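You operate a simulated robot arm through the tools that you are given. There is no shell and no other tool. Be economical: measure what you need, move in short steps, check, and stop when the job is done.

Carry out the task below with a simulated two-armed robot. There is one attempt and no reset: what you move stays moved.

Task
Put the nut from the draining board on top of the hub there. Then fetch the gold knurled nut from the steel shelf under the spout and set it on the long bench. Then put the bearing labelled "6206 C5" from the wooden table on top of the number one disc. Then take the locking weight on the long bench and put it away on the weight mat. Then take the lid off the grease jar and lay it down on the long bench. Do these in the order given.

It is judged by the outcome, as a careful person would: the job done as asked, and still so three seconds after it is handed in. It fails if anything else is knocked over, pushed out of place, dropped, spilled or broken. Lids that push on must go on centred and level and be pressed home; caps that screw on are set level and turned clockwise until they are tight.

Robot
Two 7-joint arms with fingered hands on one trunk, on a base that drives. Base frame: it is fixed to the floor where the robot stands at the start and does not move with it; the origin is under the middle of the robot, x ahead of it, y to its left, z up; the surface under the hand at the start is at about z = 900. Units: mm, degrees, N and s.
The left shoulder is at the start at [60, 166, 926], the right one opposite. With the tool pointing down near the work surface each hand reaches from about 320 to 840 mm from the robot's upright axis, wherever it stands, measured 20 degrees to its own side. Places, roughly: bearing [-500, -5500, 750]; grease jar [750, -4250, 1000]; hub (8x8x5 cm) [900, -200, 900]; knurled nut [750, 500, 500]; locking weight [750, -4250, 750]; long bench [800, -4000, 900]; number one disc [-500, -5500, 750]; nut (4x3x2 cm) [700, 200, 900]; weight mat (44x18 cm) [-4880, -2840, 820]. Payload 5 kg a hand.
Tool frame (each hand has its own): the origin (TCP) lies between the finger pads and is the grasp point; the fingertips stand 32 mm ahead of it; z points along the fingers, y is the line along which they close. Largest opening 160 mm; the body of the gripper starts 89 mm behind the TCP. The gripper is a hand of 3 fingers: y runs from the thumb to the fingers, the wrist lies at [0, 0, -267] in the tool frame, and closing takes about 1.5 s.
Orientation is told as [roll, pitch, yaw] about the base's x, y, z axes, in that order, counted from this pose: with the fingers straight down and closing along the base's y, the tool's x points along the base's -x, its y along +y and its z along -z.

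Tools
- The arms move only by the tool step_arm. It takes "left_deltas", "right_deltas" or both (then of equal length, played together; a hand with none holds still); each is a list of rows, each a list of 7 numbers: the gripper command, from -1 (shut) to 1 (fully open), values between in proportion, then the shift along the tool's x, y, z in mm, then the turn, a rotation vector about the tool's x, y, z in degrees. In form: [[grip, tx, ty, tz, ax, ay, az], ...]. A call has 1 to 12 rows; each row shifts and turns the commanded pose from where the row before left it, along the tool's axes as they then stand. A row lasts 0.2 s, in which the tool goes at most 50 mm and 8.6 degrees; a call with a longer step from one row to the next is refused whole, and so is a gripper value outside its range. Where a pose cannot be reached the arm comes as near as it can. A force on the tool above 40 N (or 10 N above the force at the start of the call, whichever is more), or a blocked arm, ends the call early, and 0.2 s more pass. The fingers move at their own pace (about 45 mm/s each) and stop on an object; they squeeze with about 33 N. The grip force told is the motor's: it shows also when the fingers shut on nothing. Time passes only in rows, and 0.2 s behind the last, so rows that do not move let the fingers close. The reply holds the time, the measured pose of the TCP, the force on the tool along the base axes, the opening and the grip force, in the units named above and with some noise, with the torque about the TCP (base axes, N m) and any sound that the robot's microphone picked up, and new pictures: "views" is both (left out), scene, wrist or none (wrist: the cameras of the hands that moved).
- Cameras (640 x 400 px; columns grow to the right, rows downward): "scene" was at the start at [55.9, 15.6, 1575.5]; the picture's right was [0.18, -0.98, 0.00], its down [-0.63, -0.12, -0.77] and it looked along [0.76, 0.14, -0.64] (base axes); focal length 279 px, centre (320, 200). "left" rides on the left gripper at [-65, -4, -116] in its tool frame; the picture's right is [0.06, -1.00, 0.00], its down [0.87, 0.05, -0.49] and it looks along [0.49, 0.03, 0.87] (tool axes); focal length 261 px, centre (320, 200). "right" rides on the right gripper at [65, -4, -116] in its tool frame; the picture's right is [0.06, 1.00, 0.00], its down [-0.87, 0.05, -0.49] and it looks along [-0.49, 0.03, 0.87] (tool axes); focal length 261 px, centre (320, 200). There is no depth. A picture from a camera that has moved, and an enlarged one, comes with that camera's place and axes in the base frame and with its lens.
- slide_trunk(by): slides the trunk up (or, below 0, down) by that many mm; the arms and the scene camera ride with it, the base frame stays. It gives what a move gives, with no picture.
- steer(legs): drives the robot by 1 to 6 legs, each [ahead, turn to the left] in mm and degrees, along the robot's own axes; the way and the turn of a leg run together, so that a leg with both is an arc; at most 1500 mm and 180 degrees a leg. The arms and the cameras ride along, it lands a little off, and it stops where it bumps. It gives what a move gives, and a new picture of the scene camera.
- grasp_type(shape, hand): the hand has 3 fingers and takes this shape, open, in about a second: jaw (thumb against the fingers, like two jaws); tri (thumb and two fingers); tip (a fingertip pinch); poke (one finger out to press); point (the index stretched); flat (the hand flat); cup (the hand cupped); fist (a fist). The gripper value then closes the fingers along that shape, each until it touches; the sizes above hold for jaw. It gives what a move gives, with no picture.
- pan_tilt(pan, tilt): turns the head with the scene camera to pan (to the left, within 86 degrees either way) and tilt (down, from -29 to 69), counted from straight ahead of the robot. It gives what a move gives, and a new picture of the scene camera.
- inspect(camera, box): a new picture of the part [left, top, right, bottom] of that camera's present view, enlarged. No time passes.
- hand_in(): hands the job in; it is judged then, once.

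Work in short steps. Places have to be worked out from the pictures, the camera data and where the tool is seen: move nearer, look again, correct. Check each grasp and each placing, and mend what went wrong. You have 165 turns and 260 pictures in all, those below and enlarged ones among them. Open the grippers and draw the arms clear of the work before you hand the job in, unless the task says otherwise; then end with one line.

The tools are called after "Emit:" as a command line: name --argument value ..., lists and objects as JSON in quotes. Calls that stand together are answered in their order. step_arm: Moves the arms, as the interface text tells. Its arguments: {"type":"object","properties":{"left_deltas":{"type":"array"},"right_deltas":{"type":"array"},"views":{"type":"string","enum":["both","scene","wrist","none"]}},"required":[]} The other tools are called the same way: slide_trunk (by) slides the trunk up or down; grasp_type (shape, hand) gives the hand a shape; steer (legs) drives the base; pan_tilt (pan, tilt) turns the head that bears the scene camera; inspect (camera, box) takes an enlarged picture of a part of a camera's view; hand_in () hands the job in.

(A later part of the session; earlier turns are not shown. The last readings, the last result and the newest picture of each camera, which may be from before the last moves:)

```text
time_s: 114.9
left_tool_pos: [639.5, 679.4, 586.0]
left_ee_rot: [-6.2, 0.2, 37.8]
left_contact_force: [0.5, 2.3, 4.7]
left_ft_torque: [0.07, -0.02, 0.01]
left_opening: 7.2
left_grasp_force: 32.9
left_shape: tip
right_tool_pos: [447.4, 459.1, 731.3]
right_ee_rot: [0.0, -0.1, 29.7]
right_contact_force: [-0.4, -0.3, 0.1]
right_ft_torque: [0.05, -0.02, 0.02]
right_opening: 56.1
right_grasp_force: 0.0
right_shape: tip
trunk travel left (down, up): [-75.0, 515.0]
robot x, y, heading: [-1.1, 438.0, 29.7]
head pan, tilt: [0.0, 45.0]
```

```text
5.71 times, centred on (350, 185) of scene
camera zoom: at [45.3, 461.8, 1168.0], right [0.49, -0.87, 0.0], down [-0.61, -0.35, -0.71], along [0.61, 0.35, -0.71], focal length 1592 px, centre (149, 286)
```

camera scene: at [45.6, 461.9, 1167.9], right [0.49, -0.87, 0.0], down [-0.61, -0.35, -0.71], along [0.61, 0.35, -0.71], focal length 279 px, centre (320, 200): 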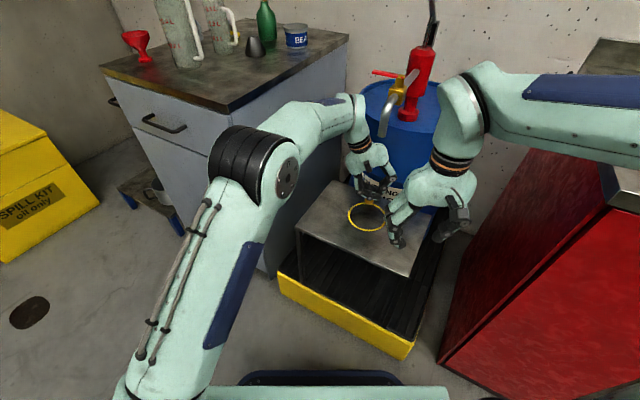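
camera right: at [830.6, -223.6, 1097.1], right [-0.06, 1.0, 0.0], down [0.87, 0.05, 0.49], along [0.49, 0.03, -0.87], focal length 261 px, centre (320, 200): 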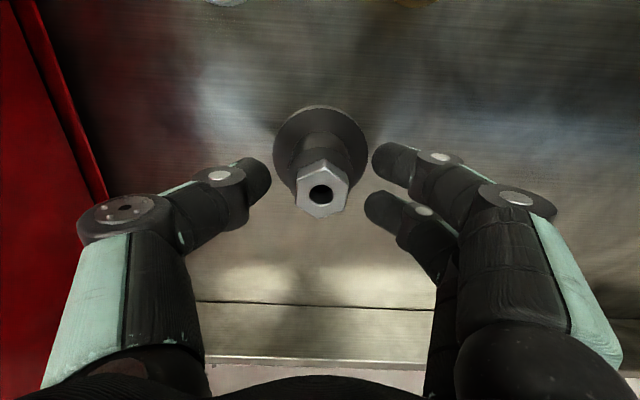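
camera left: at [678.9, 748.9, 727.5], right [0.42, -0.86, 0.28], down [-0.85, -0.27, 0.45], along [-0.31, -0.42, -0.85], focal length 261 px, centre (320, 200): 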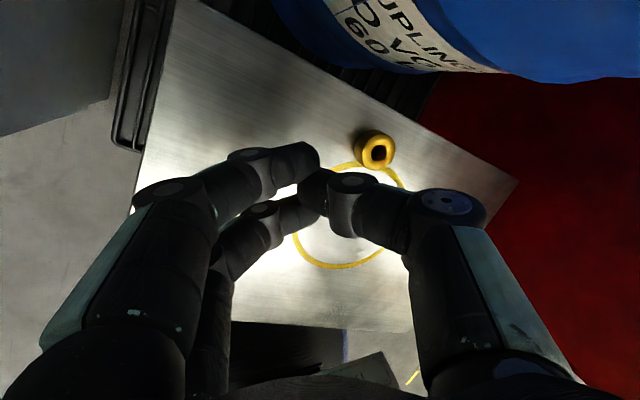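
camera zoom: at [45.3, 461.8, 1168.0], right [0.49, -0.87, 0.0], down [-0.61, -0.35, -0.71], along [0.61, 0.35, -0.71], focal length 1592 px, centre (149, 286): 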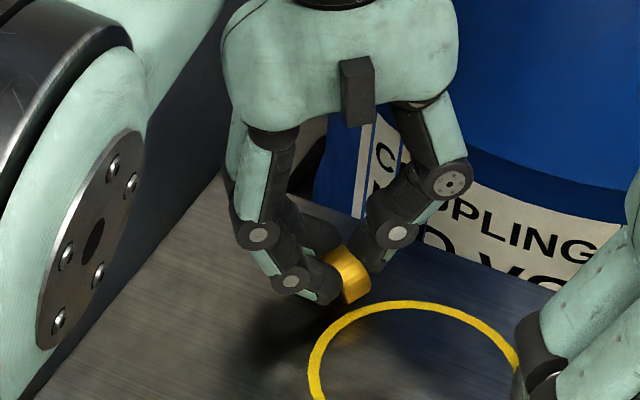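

Gripped on its faces. I lift up and left a little and check.

Emit:
step_arm --left_deltas '[[-1, 0, 0, -6, 0, 0, 0], [-1, 0, 5, -10, 0, 0, 0], [-1, 0, 10, -12, 0, 0, 0], [-1, 0, 0, 0, 0, 0, 0]]' --views "none"

Emit:
inspect --camera "left" --box '[200, 90, 440, 250]'

Emit:
inspect --camera "scene" --box '[310, 150, 390, 220]'

```text
time_s: 115.9
left_tool_pos: [628.8, 695.8, 611.3]
left_ee_rot: [-6.1, 0.4, 37.7]
left_contact_force: [-0.1, -0.2, -1.4]
left_ft_torque: [0.02, 0.02, 0.0]
left_opening: 6.0
left_grasp_force: 33.0
left_shape: tip
right_tool_pos: [447.0, 460.1, 731.4]
right_ee_rot: [0.0, -0.1, 29.5]
right_contact_force: [-0.3, -0.2, 0.0]
right_ft_torque: [0.02, 0.02, 0.01]
right_opening: 55.8
right_grasp_force: 0.0
right_shape: tip
trunk travel left (down, up): [-75.0, 515.0]
robot x, y, heading: [-0.4, 436.5, 29.6]
head pan, tilt: [0.0, 45.0]
```

```text
2.50 times, centred on (320, 170) of left
camera zoom: at [675.5, 742.4, 725.3], right [0.56, -0.82, 0.11], down [-0.75, -0.45, 0.49], along [-0.35, -0.35, -0.87], focal length 652 px, centre (320, 275)
```

zoom: 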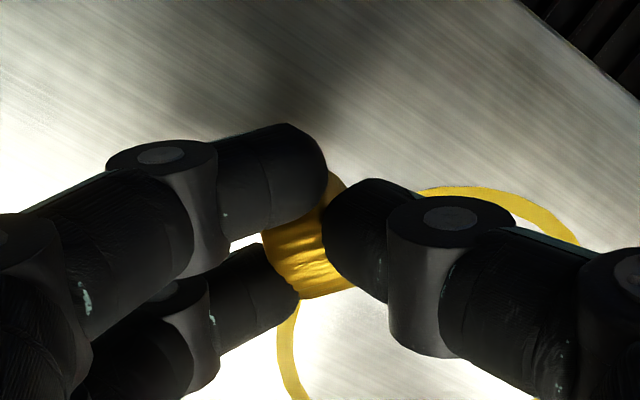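

```text
5.71 times, centred on (350, 185) of scene
camera zoom: at [45.5, 461.9, 1167.9], right [0.49, -0.87, 0.0], down [-0.61, -0.35, -0.71], along [0.61, 0.35, -0.71], focal length 1592 px, centre (149, 286)
```

zoom: 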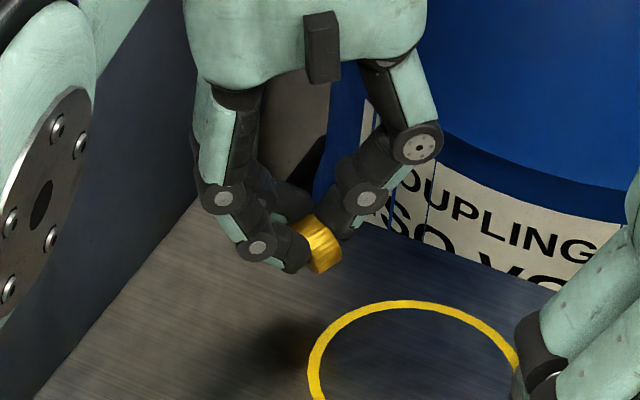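

Held. I withdraw it slowly away from the spout toward the front-left and monitor the grip.

Emit:
step_arm --left_deltas '[[-1, 10, 18, -8, 0, 0, 0], [-1, 18, 26, -8, 0, 0, 0], [-1, 22, 33, -8, 0, 0, 0], [-1, 22, 33, -8, 0, 0, 0], [-1, 22, 33, -8, 0, 0, 0], [-1, 16, 23, -8, 0, 0, 0], [-1, 0, 0, 0, 0, 0, 0]]' --views "wrist"

```text
time_s: 117.5
left_tool_pos: [435.2, 761.5, 641.3]
left_ee_rot: [-6.2, 0.2, 37.8]
left_contact_force: [0.5, -0.5, -0.2]
left_ft_torque: [0.02, 0.0, -0.02]
left_opening: 5.7
left_grasp_force: 33.2
left_shape: tip
right_tool_pos: [447.7, 458.9, 731.6]
right_ee_rot: [0.0, -0.1, 29.7]
right_contact_force: [0.9, 0.4, 0.1]
right_ft_torque: [-0.03, -0.02, -0.03]
right_opening: 56.1
right_grasp_force: 0.0
right_shape: tip
trunk travel left (down, up): [-75.0, 515.0]
robot x, y, heading: [-0.4, 438.2, 29.5]
head pan, tilt: [0.0, 45.0]
camera left: at [482.3, 809.5, 755.7], right [0.56, -0.82, 0.11], down [-0.75, -0.45, 0.49], along [-0.35, -0.35, -0.87], focal length 261 px, centre (320, 200)
```

left: 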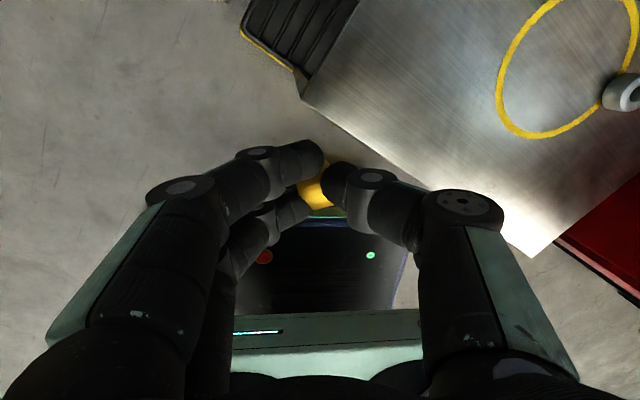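

Grip is steady. I back away from the shelf, then raise the trunk to its original height.

Emit:
steer --legs '[[-450, 0]]'

Emit:
slide_trunk --by 400

Emit:
inspect --camera "left" --box '[200, 90, 440, 250]'

```text
time_s: 120.1
left_tool_pos: [63.7, 548.0, 641.3]
left_ee_rot: [-6.1, 0.2, 37.2]
left_contact_force: [0.3, 0.1, -0.7]
left_ft_torque: [0.02, 0.01, 0.02]
left_opening: 5.9
left_grasp_force: 33.2
left_shape: tip
right_tool_pos: [71.6, 245.0, 731.2]
right_ee_rot: [-0.1, -0.1, 29.2]
right_contact_force: [0.8, -0.1, 0.8]
right_ft_torque: [-0.02, 0.0, 0.01]
right_opening: 56.1
right_grasp_force: 0.1
right_shape: tip
trunk travel left (down, up): [-75.0, 515.0]
robot x, y, heading: [-380.2, 222.9, 29.4]
head pan, tilt: [0.0, 45.0]
stopped in leg 1: the robot was blocked; the commanded pose is now the measured one
camera scene: at [-329.7, 250.7, 1167.9], right [0.49, -0.87, 0.0], down [-0.62, -0.34, -0.71], along [0.62, 0.34, -0.71], focal length 279 px, centre (320, 200)
```

scene: 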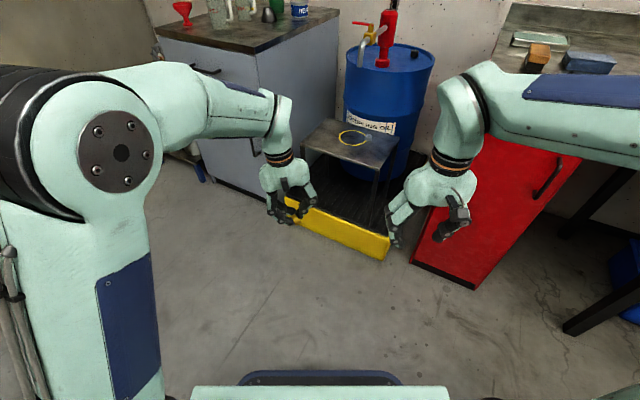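

```text
time_s: 123.9
left_tool_pos: [63.3, 547.0, 1040.8]
left_ee_rot: [-6.1, 0.2, 37.2]
left_contact_force: [-0.2, -0.3, -1.3]
left_ft_torque: [0.01, -0.01, -0.01]
left_opening: 6.0
left_grasp_force: 32.5
left_shape: tip
right_tool_pos: [72.3, 245.6, 1131.6]
right_ee_rot: [-0.1, -0.1, 29.1]
right_contact_force: [0.5, 0.4, -0.3]
right_ft_torque: [0.0, -0.03, -0.01]
right_opening: 56.0
right_grasp_force: 0.1
right_shape: tip
trunk travel left (down, up): [-475.0, 115.0]
robot x, y, heading: [-377.5, 226.6, 28.7]
head pan, tilt: [0.0, 45.0]
```

```text
2.50 times, centred on (320, 170) of left
camera zoom: at [110.8, 594.5, 1155.6], right [0.55, -0.83, 0.11], down [-0.76, -0.44, 0.49], along [-0.35, -0.35, -0.87], focal length 652 px, centre (320, 275)
```

zoom: 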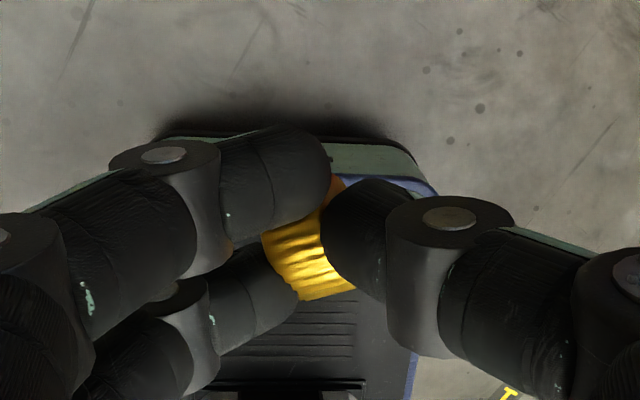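

Grip steady at 6.0. The base bumped something behind; I ease forward 150 mm, then turn right by 90° and look around.

Emit:
steer --legs '[[150, 0], [0, -70]]'

Emit:
pan_tilt --pan -80 --tilt 35

```text
time_s: 128.5
left_tool_pos: [205.3, -8.7, 1041.5]
left_ee_rot: [-6.3, 0.3, -33.5]
left_contact_force: [-0.3, 0.5, -0.5]
left_ft_torque: [0.03, -0.01, 0.0]
left_opening: 5.9
left_grasp_force: 33.1
left_shape: tip
right_tool_pos: [-77.9, -119.0, 1130.8]
right_ee_rot: [0.1, -0.1, -41.5]
right_contact_force: [0.0, -0.9, 0.3]
right_ft_torque: [0.01, -0.02, 0.02]
right_opening: 56.0
right_grasp_force: 0.0
right_shape: tip
trunk travel left (down, up): [-475.0, 115.0]
robot x, y, heading: [-244.9, 303.3, -41.5]
head pan, tilt: [0.0, 45.0]
camera scene: at [-204.3, 265.0, 1567.9], right [-0.66, -0.75, 0.0], down [-0.53, 0.47, -0.71], along [0.53, -0.47, -0.71], focal length 279 px, centre (320, 200)
```

scene: 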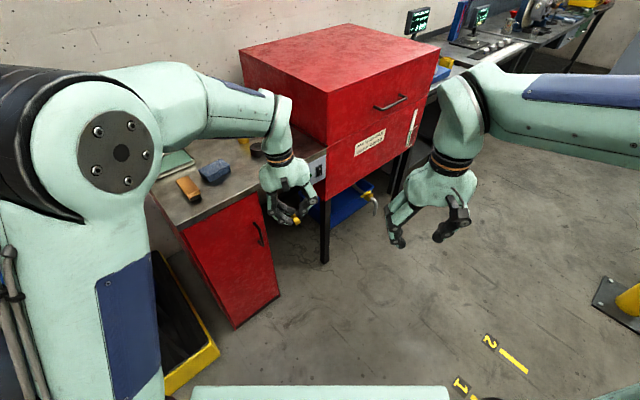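

```text
time_s: 130.0
left_tool_pos: [205.0, -8.6, 1042.8]
left_ee_rot: [-6.3, 0.3, -33.4]
left_contact_force: [0.5, 0.2, -1.1]
left_ft_torque: [-0.02, -0.03, -0.02]
left_opening: 5.8
left_grasp_force: 33.1
left_shape: tip
right_tool_pos: [-77.8, -117.7, 1131.4]
right_ee_rot: [0.0, -0.1, -41.5]
right_contact_force: [-0.2, 0.9, 0.6]
right_ft_torque: [0.01, 0.01, 0.02]
right_opening: 55.9
right_grasp_force: 0.0
right_shape: tip
trunk travel left (down, up): [-475.0, 115.0]
robot x, y, heading: [-243.4, 299.3, -41.3]
head pan, tilt: [-80.0, 35.0]
camera scene: at [-310.9, 244.0, 1582.7], right [-0.85, 0.52, 0.0], down [0.3, 0.49, -0.82], along [-0.43, -0.7, -0.57], focal length 279 px, centre (320, 200)
```

scene: 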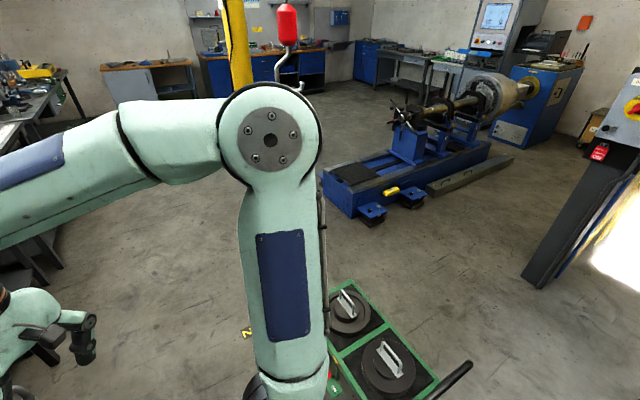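

There's a disc cart behind-right; the way along −y looks open. I move a little forward, turn to face −y, and look along the corridor.

Emit:
steer --legs '[[170, 0], [0, -48.5]]'

Emit:
pan_tilt --pan 0 --tilt 20

```text
time_s: 133.7
left_tool_pos: [-53.6, -352.1, 1041.8]
left_ee_rot: [-6.2, 0.2, -82.0]
left_contact_force: [0.0, 0.1, -1.6]
left_ft_torque: [-0.02, -0.02, 0.01]
left_opening: 5.7
left_grasp_force: 33.4
left_shape: tip
right_tool_pos: [-322.1, -212.9, 1132.1]
right_ee_rot: [-0.1, -0.2, -90.0]
right_contact_force: [-0.4, 0.6, 0.2]
right_ft_torque: [0.01, -0.04, -0.04]
right_opening: 56.0
right_grasp_force: 0.1
right_shape: tip
trunk travel left (down, up): [-475.0, 115.0]
robot x, y, heading: [-117.7, 187.8, -90.1]
head pan, tilt: [-80.0, 35.0]
camera scene: at [-204.3, 203.2, 1582.7], right [-0.17, 0.99, 0.0], down [0.57, 0.1, -0.82], along [-0.81, -0.14, -0.57], focal length 279 px, centre (320, 200)
```

scene: 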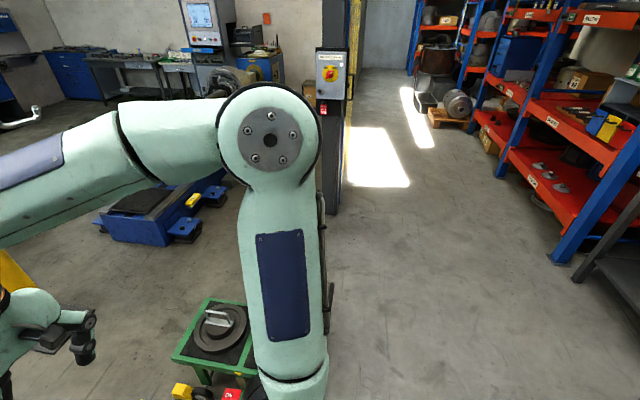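

```text
time_s: 135.3
left_tool_pos: [-53.1, -352.8, 1041.6]
left_ee_rot: [-6.2, 0.3, -82.0]
left_contact_force: [0.1, 0.4, -1.4]
left_ft_torque: [0.01, -0.02, -0.06]
left_opening: 5.7
left_grasp_force: 32.9
left_shape: tip
right_tool_pos: [-322.2, -212.9, 1132.1]
right_ee_rot: [-0.1, -0.1, -90.1]
right_contact_force: [0.0, 0.4, 0.3]
right_ft_torque: [0.03, -0.01, 0.0]
right_opening: 56.0
right_grasp_force: 0.1
right_shape: tip
trunk travel left (down, up): [-475.0, 115.0]
robot x, y, heading: [-120.9, 188.8, -90.2]
head pan, tilt: [0.0, 20.0]
camera scene: at [-117.4, 125.1, 1606.6], right [-1.0, 0.0, 0.0], down [0.0, 0.34, -0.94], along [0.0, -0.94, -0.34], focal length 279 px, centre (320, 200)
```

scene: 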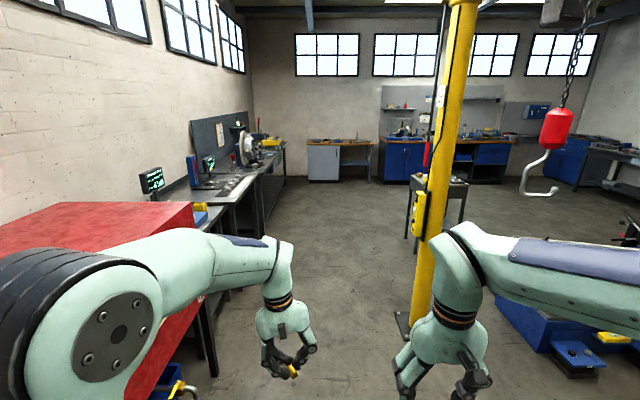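

The corridor is clear left of the yellow column. I steer 2.5° left and drive 3 m along it.

Emit:
steer --legs '[[0, 2.5], [1500, 0], [1500, 0]]'

```text
time_s: 150.3
left_tool_pos: [92.4, -3389.8, 1041.4]
left_ee_rot: [-6.2, 0.3, -79.2]
left_contact_force: [-0.3, 0.6, -0.4]
left_ft_torque: [-0.03, 0.0, -0.02]
left_opening: 5.6
left_grasp_force: 33.3
left_shape: tip
right_tool_pos: [-182.2, -3262.5, 1130.1]
right_ee_rot: [0.0, -0.1, -87.2]
right_contact_force: [-1.1, -0.6, 0.3]
right_ft_torque: [0.02, 0.02, -0.03]
right_opening: 56.0
right_grasp_force: 0.0
right_shape: tip
trunk travel left (down, up): [-475.0, 115.0]
robot x, y, heading: [-2.6, -2853.3, -87.4]
head pan, tilt: [0.0, 20.0]
camera scene: at [5.3, -2916.2, 1606.6], right [-1.0, -0.05, 0.0], down [-0.02, 0.34, -0.94], along [0.04, -0.94, -0.34], focal length 279 px, centre (320, 200)
```

scene: 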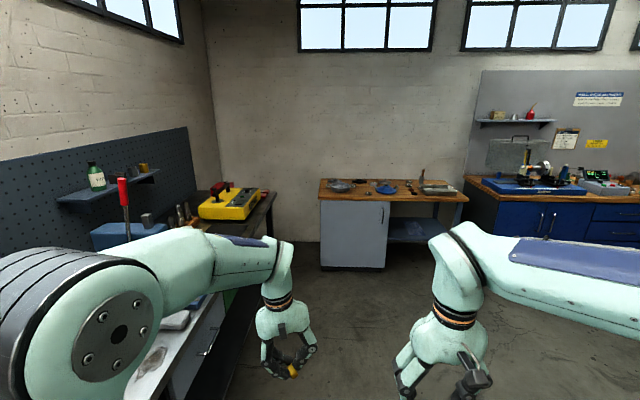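

I pan left to see the bench before going on.

Emit:
pan_tilt --pan 45 --tilt 30

```text
time_s: 151.4
left_tool_pos: [92.8, -3389.9, 1041.6]
left_ee_rot: [-6.2, 0.3, -79.3]
left_contact_force: [0.2, 0.2, 0.2]
left_ft_torque: [0.0, 0.0, -0.01]
left_opening: 5.3
left_grasp_force: 33.0
left_shape: tip
right_tool_pos: [-183.0, -3262.3, 1131.0]
right_ee_rot: [0.0, -0.1, -87.3]
right_contact_force: [0.5, -0.4, -0.2]
right_ft_torque: [-0.01, 0.02, -0.01]
right_opening: 55.9
right_grasp_force: 0.0
right_shape: tip
trunk travel left (down, up): [-475.0, 115.0]
robot x, y, heading: [1.4, -2856.3, -87.9]
head pan, tilt: [45.0, 30.0]
camera scene: at [67.8, -2883.9, 1590.6], right [-0.67, -0.74, 0.0], down [-0.37, 0.34, -0.87], along [0.64, -0.58, -0.5], focal length 279 px, centre (320, 200)
```

scene: 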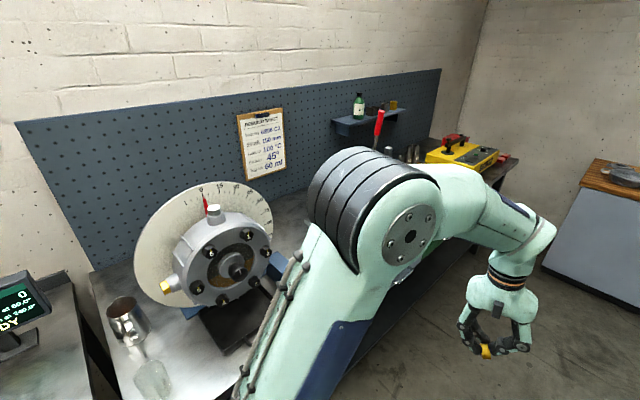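

I go ahead 900 mm and look left at the bench squarely.

Emit:
steer --legs '[[900, 0]]'

Emit:
pan_tilt --pan 80 --tilt 35

```text
time_s: 156.2
left_tool_pos: [134.9, -4303.6, 1041.9]
left_ee_rot: [-6.3, 0.2, -79.2]
left_contact_force: [-0.5, 0.1, -0.8]
left_ft_torque: [0.02, -0.01, 0.01]
left_opening: 5.7
left_grasp_force: 33.5
left_shape: tip
right_tool_pos: [-140.2, -4176.1, 1130.9]
right_ee_rot: [0.0, -0.1, -87.3]
right_contact_force: [0.6, 0.2, -0.1]
right_ft_torque: [0.0, -0.04, -0.02]
right_opening: 55.9
right_grasp_force: 0.0
right_shape: tip
trunk travel left (down, up): [-475.0, 115.0]
robot x, y, heading: [39.5, -3767.2, -87.3]
head pan, tilt: [45.0, 30.0]
camera scene: at [110.0, -3797.2, 1590.5], right [-0.67, -0.74, 0.0], down [-0.37, 0.34, -0.87], along [0.64, -0.58, -0.5], focal length 279 px, centre (320, 200)
```

scene: 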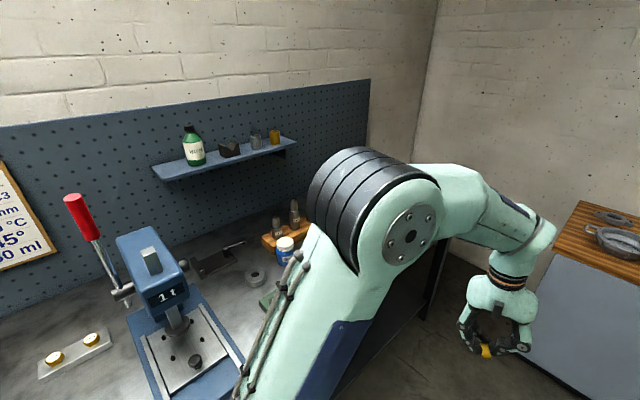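

```text
time_s: 157.2
left_tool_pos: [134.9, -4302.7, 1041.2]
left_ee_rot: [-6.2, 0.4, -79.1]
left_contact_force: [0.3, -0.7, -1.4]
left_ft_torque: [-0.01, 0.0, 0.01]
left_opening: 5.6
left_grasp_force: 33.3
left_shape: tip
right_tool_pos: [-140.3, -4176.8, 1131.4]
right_ee_rot: [0.0, 0.0, -87.2]
right_contact_force: [-0.4, -0.6, 0.3]
right_ft_torque: [-0.01, -0.02, 0.02]
right_opening: 56.0
right_grasp_force: 0.1
right_shape: tip
trunk travel left (down, up): [-475.0, 115.0]
robot x, y, heading: [41.2, -3763.9, -87.2]
head pan, tilt: [80.0, 35.0]
camera scene: at [130.4, -3747.1, 1582.8], right [-0.13, -0.99, 0.0], down [-0.57, 0.07, -0.82], along [0.81, -0.11, -0.57], focal length 279 px, centre (320, 200)
```

scene: 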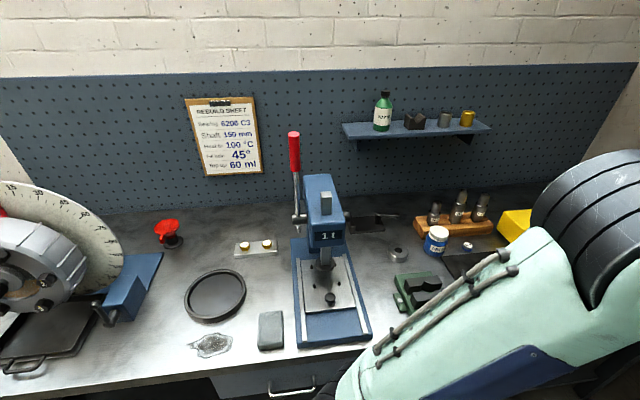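

The bench is fully visible. A free patch lies left of the black tray, about (640,-3335). I back up ~380 mm and turn to face the bench.

Emit:
steer --legs '[[-380, 0], [0, 87]]'

Emit:
pan_tilt --pan 5 --tilt 45

```text
time_s: 163.5
left_tool_pos: [565.7, -3308.4, 1041.0]
left_ee_rot: [-6.2, 0.3, 8.2]
left_contact_force: [-0.5, -0.2, -1.4]
left_ft_torque: [-0.03, -0.03, 0.02]
left_opening: 5.4
left_grasp_force: 33.1
left_shape: tip
right_tool_pos: [426.7, -3579.0, 1131.3]
right_ee_rot: [0.0, -0.1, 0.1]
right_contact_force: [-0.9, -0.5, 0.3]
right_ft_torque: [0.0, 0.0, 0.02]
right_opening: 55.7
right_grasp_force: 0.1
right_shape: tip
trunk travel left (down, up): [-475.0, 115.0]
robot x, y, heading: [25.8, -3378.9, 0.0]
head pan, tilt: [80.0, 35.0]
camera scene: at [12.5, -3290.6, 1582.7], right [0.98, -0.17, 0.0], down [-0.1, -0.57, -0.82], along [0.14, 0.81, -0.57], focal length 279 px, centre (320, 200)
```

scene: 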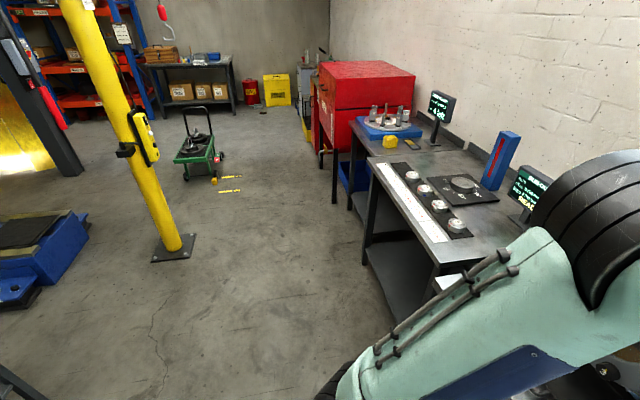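

```text
time_s: 165.0
left_tool_pos: [566.4, -3308.5, 1042.1]
left_ee_rot: [-6.2, 0.4, 8.2]
left_contact_force: [-0.8, 0.4, -0.4]
left_ft_torque: [0.02, 0.01, 0.02]
left_opening: 5.6
left_grasp_force: 33.2
left_shape: tip
right_tool_pos: [428.1, -3579.3, 1130.3]
right_ee_rot: [0.0, 0.0, 0.1]
right_contact_force: [0.7, -0.6, 0.4]
right_ft_torque: [0.01, 0.02, -0.02]
right_opening: 55.9
right_grasp_force: 0.1
right_shape: tip
trunk travel left (down, up): [-475.0, 115.0]
robot x, y, heading: [24.6, -3379.3, 0.4]
head pan, tilt: [5.0, 45.0]
camera scene: at [78.2, -3370.4, 1567.9], right [0.09, -1.0, 0.0], down [-0.7, -0.06, -0.71], along [0.7, 0.06, -0.71], focal length 279 px, centre (320, 200)
```

scene: 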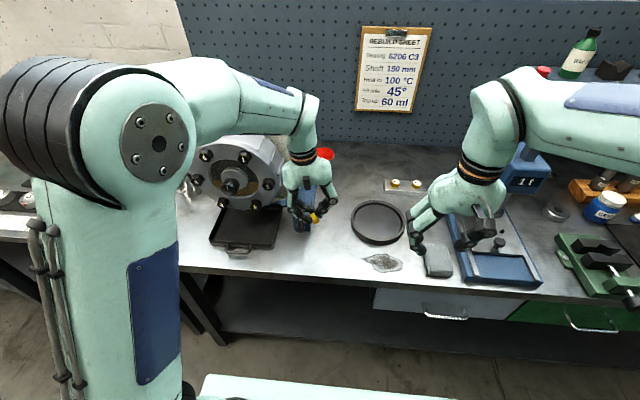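

Free spot confirmed at about (610,-3310), just ahead of the left hand. I level the hand, move there and lower to near the bench.

Emit:
step_arm --left_deltas '[[-1, -22, 0, 10, -6, 0, 0], [-1, -22, 0, 20, 0, 0, 0], [-1, 0, 0, 25, 0, 0, 0], [-1, 0, 0, 20, 0, 0, 0], [-1, 0, 0, 10, 0, 0, 0], [-1, 0, 0, 0, 0, 0, 0]]' --views "none"

Emit:
inspect --camera "left" --box '[160, 50, 480, 250]'

Emit:
inspect --camera "scene" --box '[260, 150, 390, 270]'

```text
time_s: 166.4
left_tool_pos: [609.6, -3307.2, 956.5]
left_ee_rot: [-0.2, 0.3, 8.1]
left_contact_force: [-0.3, -1.0, -1.4]
left_ft_torque: [0.03, -0.06, 0.1]
left_opening: 5.8
left_grasp_force: 32.9
left_shape: tip
right_tool_pos: [426.2, -3578.5, 1132.0]
right_ee_rot: [0.0, 0.0, 0.2]
right_contact_force: [0.1, 0.2, -0.6]
right_ft_torque: [0.0, 0.01, 0.03]
right_opening: 56.3
right_grasp_force: 0.1
right_shape: tip
trunk travel left (down, up): [-475.0, 115.0]
robot x, y, heading: [26.5, -3378.2, 0.2]
head pan, tilt: [5.0, 45.0]
```

```text
2.00 times, centred on (320, 150) of left
camera zoom: at [675.0, -3300.1, 1070.4], right [0.08, -1.0, 0.0], down [-0.87, -0.07, 0.5], along [-0.49, -0.04, -0.87], focal length 521 px, centre (320, 300)
```

zoom: 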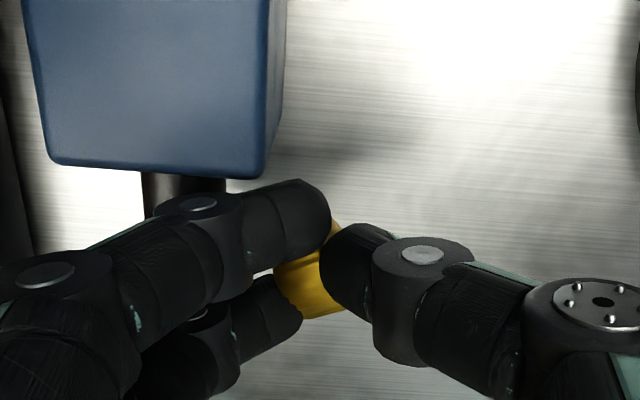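

```text
3.33 times, centred on (325, 210) of scene
camera zoom: at [78.2, -3370.6, 1567.9], right [0.09, -1.0, 0.0], down [-0.7, -0.06, -0.71], along [0.7, 0.06, -0.71], focal length 929 px, centre (303, 167)
```

zoom: 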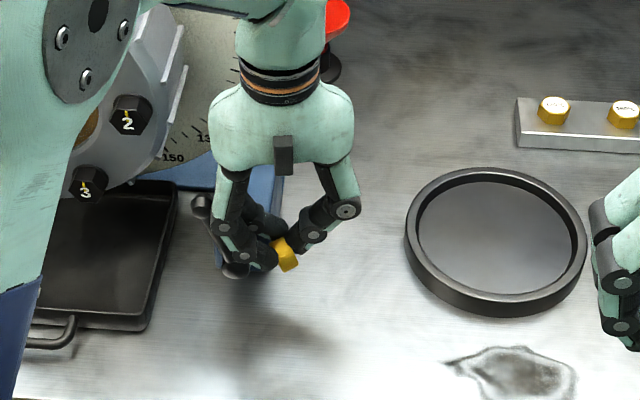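

The fixture's knob is close on the left; I shift 50 mm right into the middle of the free area before lowering.

Emit:
step_arm --left_deltas '[[-1, 0, -25, -5, 0, 0, 0], [-1, 5, -25, 0, 0, 0, 0], [-1, 0, 0, 6, 0, 0, 0], [-1, 0, 0, 3, 0, 0, 0], [-1, 0, 0, 2, 0, 0, 0], [-1, 0, 0, 0, 0, 0, 0]]' --views "none"

Emit:
inspect --camera "scene" --box '[300, 180, 380, 250]'

```text
time_s: 167.8
left_tool_pos: [611.5, -3355.4, 952.2]
left_ee_rot: [-0.2, 0.3, 8.2]
left_contact_force: [0.3, -0.2, -1.4]
left_ft_torque: [0.0, 0.01, 0.0]
left_opening: 5.3
left_grasp_force: 33.1
left_shape: tip
right_tool_pos: [427.7, -3578.9, 1130.2]
right_ee_rot: [0.0, -0.1, 0.1]
right_contact_force: [1.1, 0.2, 0.1]
right_ft_torque: [0.0, 0.0, 0.02]
right_opening: 56.1
right_grasp_force: 0.1
right_shape: tip
trunk travel left (down, up): [-475.0, 115.0]
robot x, y, heading: [28.5, -3379.5, 0.0]
head pan, tilt: [5.0, 45.0]
```

```text
5.71 times, centred on (340, 215) of scene
camera zoom: at [78.2, -3370.5, 1567.9], right [0.09, -1.0, 0.0], down [-0.7, -0.06, -0.71], along [0.7, 0.06, -0.71], focal length 1592 px, centre (206, 114)
```

zoom: 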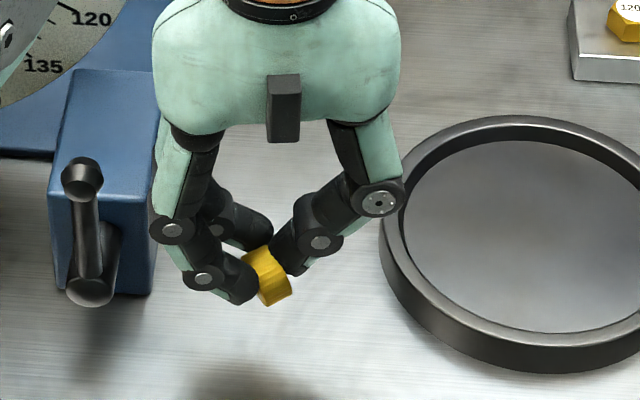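

Clear on both sides. I lower slowly to contact.

Emit:
step_arm --left_deltas '[[-1, 0, 0, 2, 0, 0, 0], [-1, 0, 0, 2, 0, 0, 0], [-1, 0, 0, 2, 0, 0, 0], [-1, 0, 0, 0, 0, 0, 0]]' --views "none"

```text
time_s: 168.8
left_tool_pos: [611.0, -3355.3, 944.6]
left_ee_rot: [-0.2, 0.3, 8.2]
left_contact_force: [0.0, -0.4, -0.5]
left_ft_torque: [-0.01, -0.01, -0.03]
left_opening: 5.2
left_grasp_force: 32.7
left_shape: tip
right_tool_pos: [427.7, -3577.6, 1130.9]
right_ee_rot: [0.0, 0.0, 0.2]
right_contact_force: [-0.2, 0.1, -0.1]
right_ft_torque: [0.03, -0.03, -0.01]
right_opening: 56.0
right_grasp_force: 0.2
right_shape: tip
trunk travel left (down, up): [-475.0, 115.0]
robot x, y, heading: [25.9, -3376.1, -0.1]
head pan, tilt: [5.0, 45.0]
```

Emit:
step_arm --left_deltas '[[-1, 0, 0, 1.5, 0, 0, 0], [-1, 0, 0, 1.5, 0, 0, 0], [-1, 0, 0, 0, 0, 0, 0]]' --views "none"

Emit:
inspect --camera "scene" --box '[300, 180, 380, 250]'

```text
time_s: 169.6
left_tool_pos: [611.5, -3353.9, 940.7]
left_ee_rot: [-0.2, 0.4, 8.3]
left_contact_force: [0.0, -0.3, -0.6]
left_ft_torque: [-0.01, 0.02, 0.0]
left_opening: 5.4
left_grasp_force: 33.1
left_shape: tip
right_tool_pos: [426.6, -3578.6, 1131.4]
right_ee_rot: [0.0, -0.1, 0.2]
right_contact_force: [-0.8, -0.3, -0.8]
right_ft_torque: [0.02, 0.02, 0.0]
right_opening: 55.9
right_grasp_force: 0.0
right_shape: tip
trunk travel left (down, up): [-475.0, 115.0]
robot x, y, heading: [23.2, -3381.6, 0.1]
head pan, tilt: [5.0, 45.0]
```

```text
5.71 times, centred on (340, 215) of scene
camera zoom: at [78.3, -3370.5, 1567.9], right [0.09, -1.0, 0.0], down [-0.7, -0.06, -0.71], along [0.7, 0.06, -0.71], focal length 1592 px, centre (206, 114)
```

zoom: 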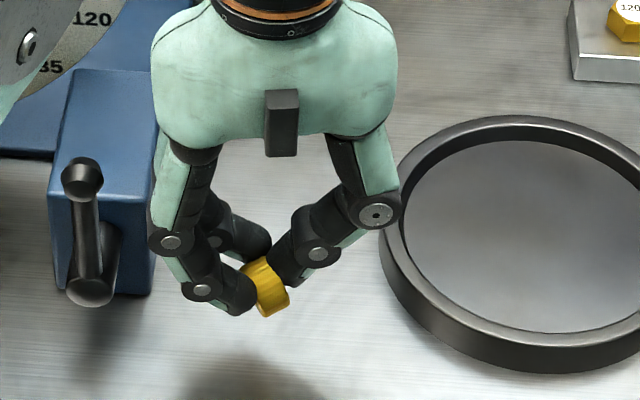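

Emit:
step_arm --left_deltas '[[-1, 0, 0, 2, 0, 0, 0], [-1, 0, 0, 2, 0, 0, 0], [-1, 0, 0, 2, 0, 0, 0], [-1, 0, 0, 1.5, 0, 0, 0], [-1, 0, 0, 0, 0, 0, 0]]' --views "none"

Emit:
inspect --camera "left" --box '[200, 90, 440, 250]'

```text
time_s: 170.8
left_tool_pos: [610.7, -3355.1, 934.6]
left_ee_rot: [-0.2, 0.3, 8.2]
left_contact_force: [0.8, 0.0, -0.9]
left_ft_torque: [0.02, 0.0, -0.05]
left_opening: 5.4
left_grasp_force: 33.5
left_shape: tip
right_tool_pos: [428.7, -3579.6, 1131.5]
right_ee_rot: [0.0, -0.1, 0.1]
right_contact_force: [0.3, 0.2, -0.1]
right_ft_torque: [-0.02, -0.01, 0.02]
right_opening: 56.1
right_grasp_force: 0.1
right_shape: tip
trunk travel left (down, up): [-475.0, 115.0]
robot x, y, heading: [24.1, -3380.4, -0.1]
head pan, tilt: [5.0, 45.0]
```

```text
2.50 times, centred on (320, 170) of left
camera zoom: at [676.6, -3349.0, 1048.3], right [0.08, -1.0, 0.0], down [-0.87, -0.07, 0.5], along [-0.49, -0.04, -0.87], focal length 652 px, centre (320, 275)
```

zoom: 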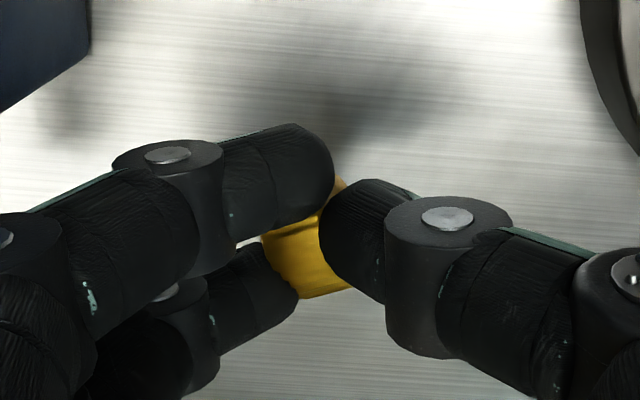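

Emit:
step_arm --left_deltas '[[-1, 0, 0, 2, 0, 0, 0], [-1, 0, 0, 2, 0, 0, 0], [-1, 0, 0, 2, 0, 0, 0], [-1, 0, 0, 2, 0, 0, 0], [-1, 0, 0, 0, 0, 0, 0]]' --views "none"

Emit:
inspect --camera "scene" --box '[300, 180, 380, 250]'

```text
time_s: 172.0
left_tool_pos: [611.4, -3354.4, 925.7]
left_ee_rot: [-0.2, 0.2, 8.2]
left_contact_force: [0.7, 0.5, -1.1]
left_ft_torque: [0.0, 0.03, 0.02]
left_opening: 5.3
left_grasp_force: 33.5
left_shape: tip
right_tool_pos: [425.9, -3579.8, 1130.7]
right_ee_rot: [0.1, -0.1, 0.1]
right_contact_force: [0.2, 0.5, -0.3]
right_ft_torque: [-0.04, 0.0, -0.02]
right_opening: 55.9
right_grasp_force: 0.1
right_shape: tip
trunk travel left (down, up): [-475.0, 115.0]
robot x, y, heading: [28.2, -3376.0, 0.0]
head pan, tilt: [5.0, 45.0]
```

```text
5.71 times, centred on (340, 215) of scene
camera zoom: at [78.3, -3370.5, 1567.9], right [0.09, -1.0, 0.0], down [-0.7, -0.06, -0.71], along [0.7, 0.06, -0.71], focal length 1592 px, centre (206, 114)
```

zoom: 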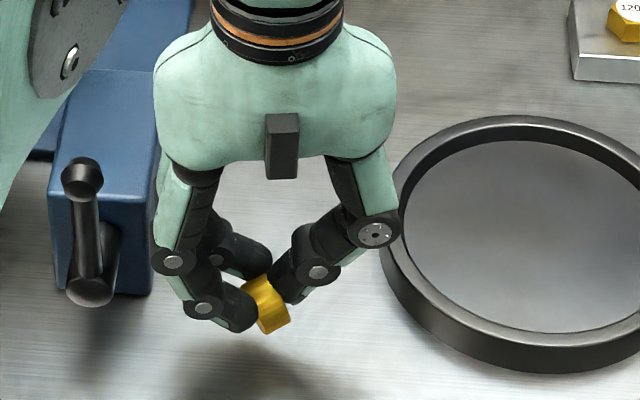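

Still some gap (bench evidently lower than 880). I continue down with watch on force.

Emit:
step_arm --left_deltas '[[-1, 0, 0, 3, 0, 0, 0], [-1, 0, 0, 3, 0, 0, 0], [-1, 0, 0, 3, 0, 0, 0], [-1, 0, 0, 3, 0, 0, 0], [-1, 0, 0, 0, 0, 0, 0]]' --views "none"

Emit:
inspect --camera "scene" --box '[300, 180, 380, 250]'

```text
time_s: 173.2
left_tool_pos: [611.4, -3353.2, 913.4]
left_ee_rot: [-0.2, 0.4, 8.1]
left_contact_force: [-0.3, 0.0, -0.9]
left_ft_torque: [-0.03, -0.04, -0.02]
left_opening: 5.5
left_grasp_force: 33.0
left_shape: tip
right_tool_pos: [427.0, -3578.8, 1130.6]
right_ee_rot: [0.0, 0.0, 0.2]
right_contact_force: [-0.2, -0.1, 0.1]
right_ft_torque: [0.0, 0.01, 0.0]
right_opening: 56.0
right_grasp_force: 0.1
right_shape: tip
trunk travel left (down, up): [-475.0, 115.0]
robot x, y, heading: [27.5, -3376.2, 0.1]
head pan, tilt: [5.0, 45.0]
```

```text
5.71 times, centred on (340, 215) of scene
camera zoom: at [78.3, -3370.5, 1567.9], right [0.09, -1.0, 0.0], down [-0.7, -0.06, -0.71], along [0.7, 0.06, -0.71], focal length 1592 px, centre (206, 114)
```

zoom: 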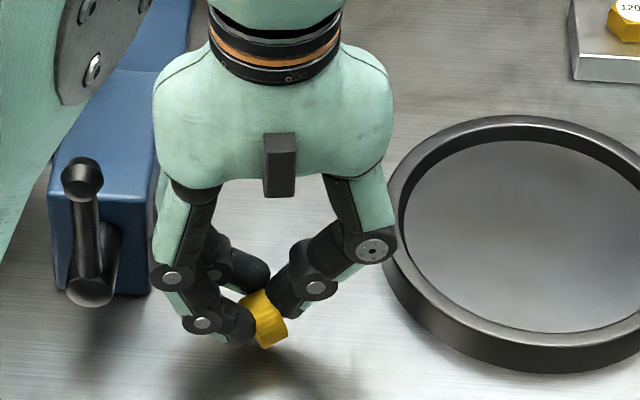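

Emit:
step_arm --left_deltas '[[-1, 0, 6, 3, 0, 0, 0], [-1, 0, 4, 3, 0, 0, 0], [-1, 0, 0, 3, 0, 0, 0], [-1, 0, 0, 3, 0, 0, 0], [-1, 0, 0, 0, 0, 0, 0]]' --views "none"

Emit:
inspect --camera "scene" --box '[300, 180, 380, 250]'

```text
time_s: 174.4
left_tool_pos: [609.4, -3346.3, 904.5]
left_ee_rot: [-0.2, 0.0, 8.2]
left_contact_force: [2.5, -0.5, 21.3]
left_ft_torque: [0.12, -0.03, 0.0]
left_opening: 5.9
left_grasp_force: 32.8
left_shape: tip
right_tool_pos: [425.2, -3579.4, 1132.3]
right_ee_rot: [-0.1, -0.2, 0.0]
right_contact_force: [0.0, -1.0, 0.2]
right_ft_torque: [-0.03, -0.02, -0.05]
right_opening: 55.9
right_grasp_force: 0.1
right_shape: tip
trunk travel left (down, up): [-475.0, 115.0]
robot x, y, heading: [21.5, -3376.9, 0.0]
head pan, tilt: [5.0, 45.0]
```

```text
5.71 times, centred on (340, 215) of scene
camera zoom: at [76.9, -3370.6, 1568.3], right [0.09, -1.0, 0.0], down [-0.7, -0.06, -0.71], along [0.7, 0.06, -0.71], focal length 1592 px, centre (206, 114)
```

zoom: 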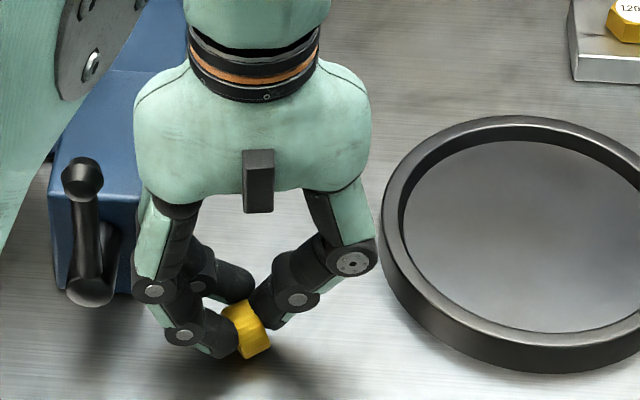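

Touchdown: bench is at about z≈860. The nut is on edge; I ease off, open to let it stand, and look.

Emit:
step_arm --left_deltas '[[-1, 0, 0, -2, 0, 0, 0], [-0.85, 0, 0, 0, 0, 0, 0], [-0.7, 0, 0, 0, 0, 0, 0], [-0.5, 0, 0, 0, 0, 0, 0], [-0.5, 0, 0, 0, 0, 0, 0]]' --views "none"

Emit:
inspect --camera "left" --box '[200, 90, 440, 250]'

Emit:
inspect --camera "scene" --box '[300, 180, 380, 250]'

```text
time_s: 175.6
left_tool_pos: [608.9, -3346.3, 905.5]
left_ee_rot: [-0.2, 0.3, 8.4]
left_contact_force: [0.2, -0.4, 0.4]
left_ft_torque: [-0.01, -0.01, -0.02]
left_opening: 39.1
left_grasp_force: 0.1
left_shape: tip
right_tool_pos: [427.3, -3579.5, 1131.1]
right_ee_rot: [-0.1, 0.0, 0.1]
right_contact_force: [0.6, 0.1, -0.2]
right_ft_torque: [-0.01, -0.01, -0.02]
right_opening: 56.0
right_grasp_force: 0.0
right_shape: tip
trunk travel left (down, up): [-475.0, 115.0]
robot x, y, heading: [22.2, -3378.3, 0.0]
head pan, tilt: [5.0, 45.0]
```

```text
2.50 times, centred on (320, 170) of left
camera zoom: at [675.3, -3339.1, 1018.3], right [0.08, -1.0, 0.0], down [-0.87, -0.07, 0.5], along [-0.49, -0.04, -0.87], focal length 652 px, centre (320, 275)
```

zoom: 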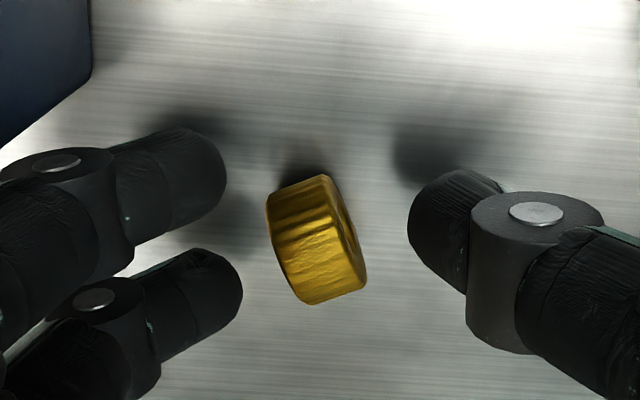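

```text
5.71 times, centred on (340, 215) of scene
camera zoom: at [78.1, -3370.5, 1567.9], right [0.09, -1.0, 0.0], down [-0.7, -0.06, -0.71], along [0.7, 0.06, -0.71], focal length 1592 px, centre (206, 114)
```

zoom: 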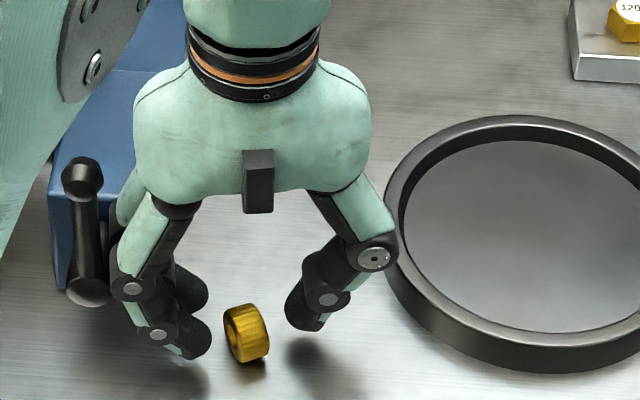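

The nut stands on edge. I raise 11 mm and push its upper part gently with the two fingers (moving right) to lay it flat.

Emit:
step_arm --left_deltas '[[-0.5, 0, 0, -11, 0, 0, 0], [-0.5, 0, -5, 0, 0, 0, 0], [-0.5, 0, -4, 0, 0, 0, 0], [-0.5, 0, -4, 0, 0, 0, 0], [-0.5, 0, -4, 0, 0, 0, 0], [-0.5, 0, -3, 0, 0, 0, 0], [-0.5, 0, 0, 0, 0, 0, 0]]' --views "none"

Emit:
inspect --camera "left" --box '[200, 90, 440, 250]'

```text
time_s: 177.2
left_tool_pos: [612.7, -3365.0, 916.3]
left_ee_rot: [-0.2, 0.3, 8.3]
left_contact_force: [-0.6, 0.4, -0.1]
left_ft_torque: [0.01, 0.0, 0.01]
left_opening: 39.7
left_grasp_force: 0.0
left_shape: tip
right_tool_pos: [427.1, -3578.7, 1131.7]
right_ee_rot: [0.0, -0.1, 0.0]
right_contact_force: [-0.8, -0.9, -0.4]
right_ft_torque: [0.0, 0.02, -0.01]
right_opening: 55.8
right_grasp_force: 0.0
right_shape: tip
trunk travel left (down, up): [-475.0, 115.0]
robot x, y, heading: [21.7, -3381.3, 0.2]
head pan, tilt: [5.0, 45.0]
```

```text
2.50 times, centred on (320, 170) of left
camera zoom: at [678.5, -3359.0, 1029.9], right [0.08, -1.0, 0.0], down [-0.87, -0.07, 0.5], along [-0.49, -0.04, -0.87], focal length 652 px, centre (320, 275)
```

zoom: 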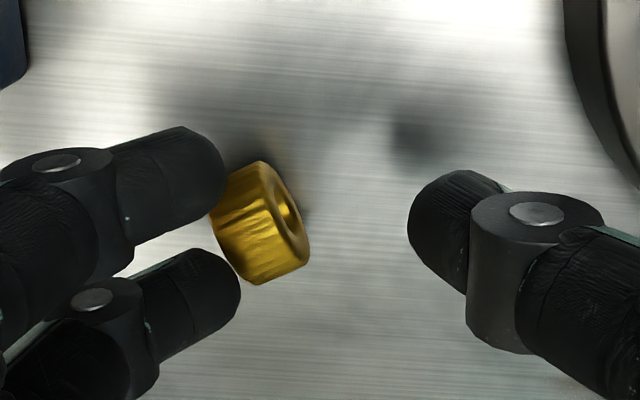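

Fingers now touch it. I push ~14 mm further.

Emit:
step_arm --left_deltas '[[-0.5, 0, -4, -1, 0, 0, 0], [-0.5, 0, -4, -1, 0, 0, 0], [-0.5, 0, -4, 0, 0, 0, 0], [-0.5, 0, -3, 0, 0, 0, 0], [-0.5, 0, 0, 0, 0, 0, 0]]' --views "none"

Emit:
inspect --camera "left" --box '[200, 90, 440, 250]'

```text
time_s: 178.4
left_tool_pos: [615.0, -3379.8, 916.5]
left_ee_rot: [-0.3, 0.3, 8.2]
left_contact_force: [-0.3, -0.8, -0.2]
left_ft_torque: [0.0, 0.02, -0.03]
left_opening: 39.7
left_grasp_force: 0.0
left_shape: tip
right_tool_pos: [426.7, -3578.5, 1131.6]
right_ee_rot: [0.2, -0.2, 0.1]
right_contact_force: [-0.4, -0.1, -0.2]
right_ft_torque: [0.02, -0.01, 0.02]
right_opening: 55.9
right_grasp_force: 0.0
right_shape: tip
trunk travel left (down, up): [-475.0, 115.0]
robot x, y, heading: [26.3, -3375.3, -0.1]
head pan, tilt: [5.0, 45.0]
```

```text
2.50 times, centred on (320, 170) of left
camera zoom: at [680.2, -3374.1, 1031.6], right [0.08, -1.0, 0.0], down [-0.87, -0.07, 0.5], along [-0.49, -0.04, -0.87], focal length 652 px, centre (320, 275)
```

zoom: 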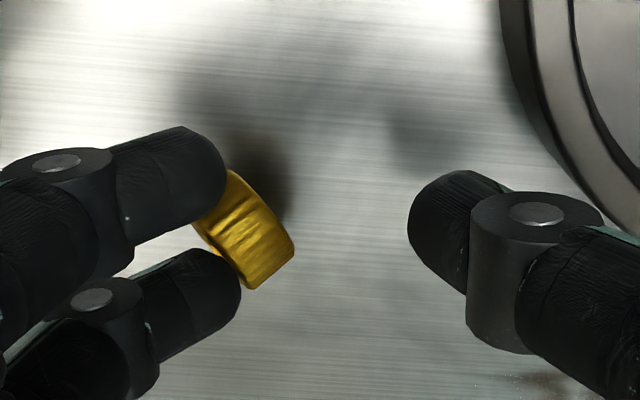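

It slides instead of tipping. I'll re-grip it and tilt the hand instead: back off left, turn 24° to match its axis, and lower around it.

Emit:
step_arm --left_deltas '[[-0.4, 0, 10, -14, 0, 0, 0], [-0.4, 0, 9, 0, 0, 0, -8], [-0.4, 0, 0, 0, 0, 0, -8], [-0.4, 0, 0, 0, 0, 0, -8], [-0.4, 0, 0, 0, 0, 0, 0]]' --views "none"

Emit:
inspect --camera "left" --box '[200, 90, 440, 250]'

```text
time_s: 179.6
left_tool_pos: [612.3, -3361.7, 930.8]
left_ee_rot: [-0.1, 0.5, 32.3]
left_contact_force: [-0.5, 0.1, 0.3]
left_ft_torque: [0.01, -0.03, -0.04]
left_opening: 47.8
left_grasp_force: 0.0
left_shape: tip
right_tool_pos: [427.3, -3578.7, 1131.9]
right_ee_rot: [0.0, -0.1, 0.1]
right_contact_force: [1.1, -0.2, 0.6]
right_ft_torque: [0.0, -0.01, 0.02]
right_opening: 56.2
right_grasp_force: 0.1
right_shape: tip
trunk travel left (down, up): [-475.0, 115.0]
robot x, y, heading: [24.6, -3373.8, 0.1]
head pan, tilt: [5.0, 45.0]
```

```text
2.50 times, centred on (320, 170) of left
camera zoom: at [669.9, -3328.6, 1045.6], right [0.48, -0.88, 0.0], down [-0.76, -0.42, 0.5], along [-0.43, -0.24, -0.87], focal length 652 px, centre (320, 275)
```

zoom: 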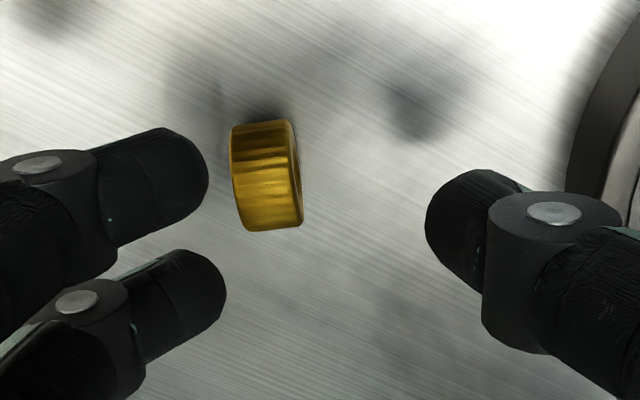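

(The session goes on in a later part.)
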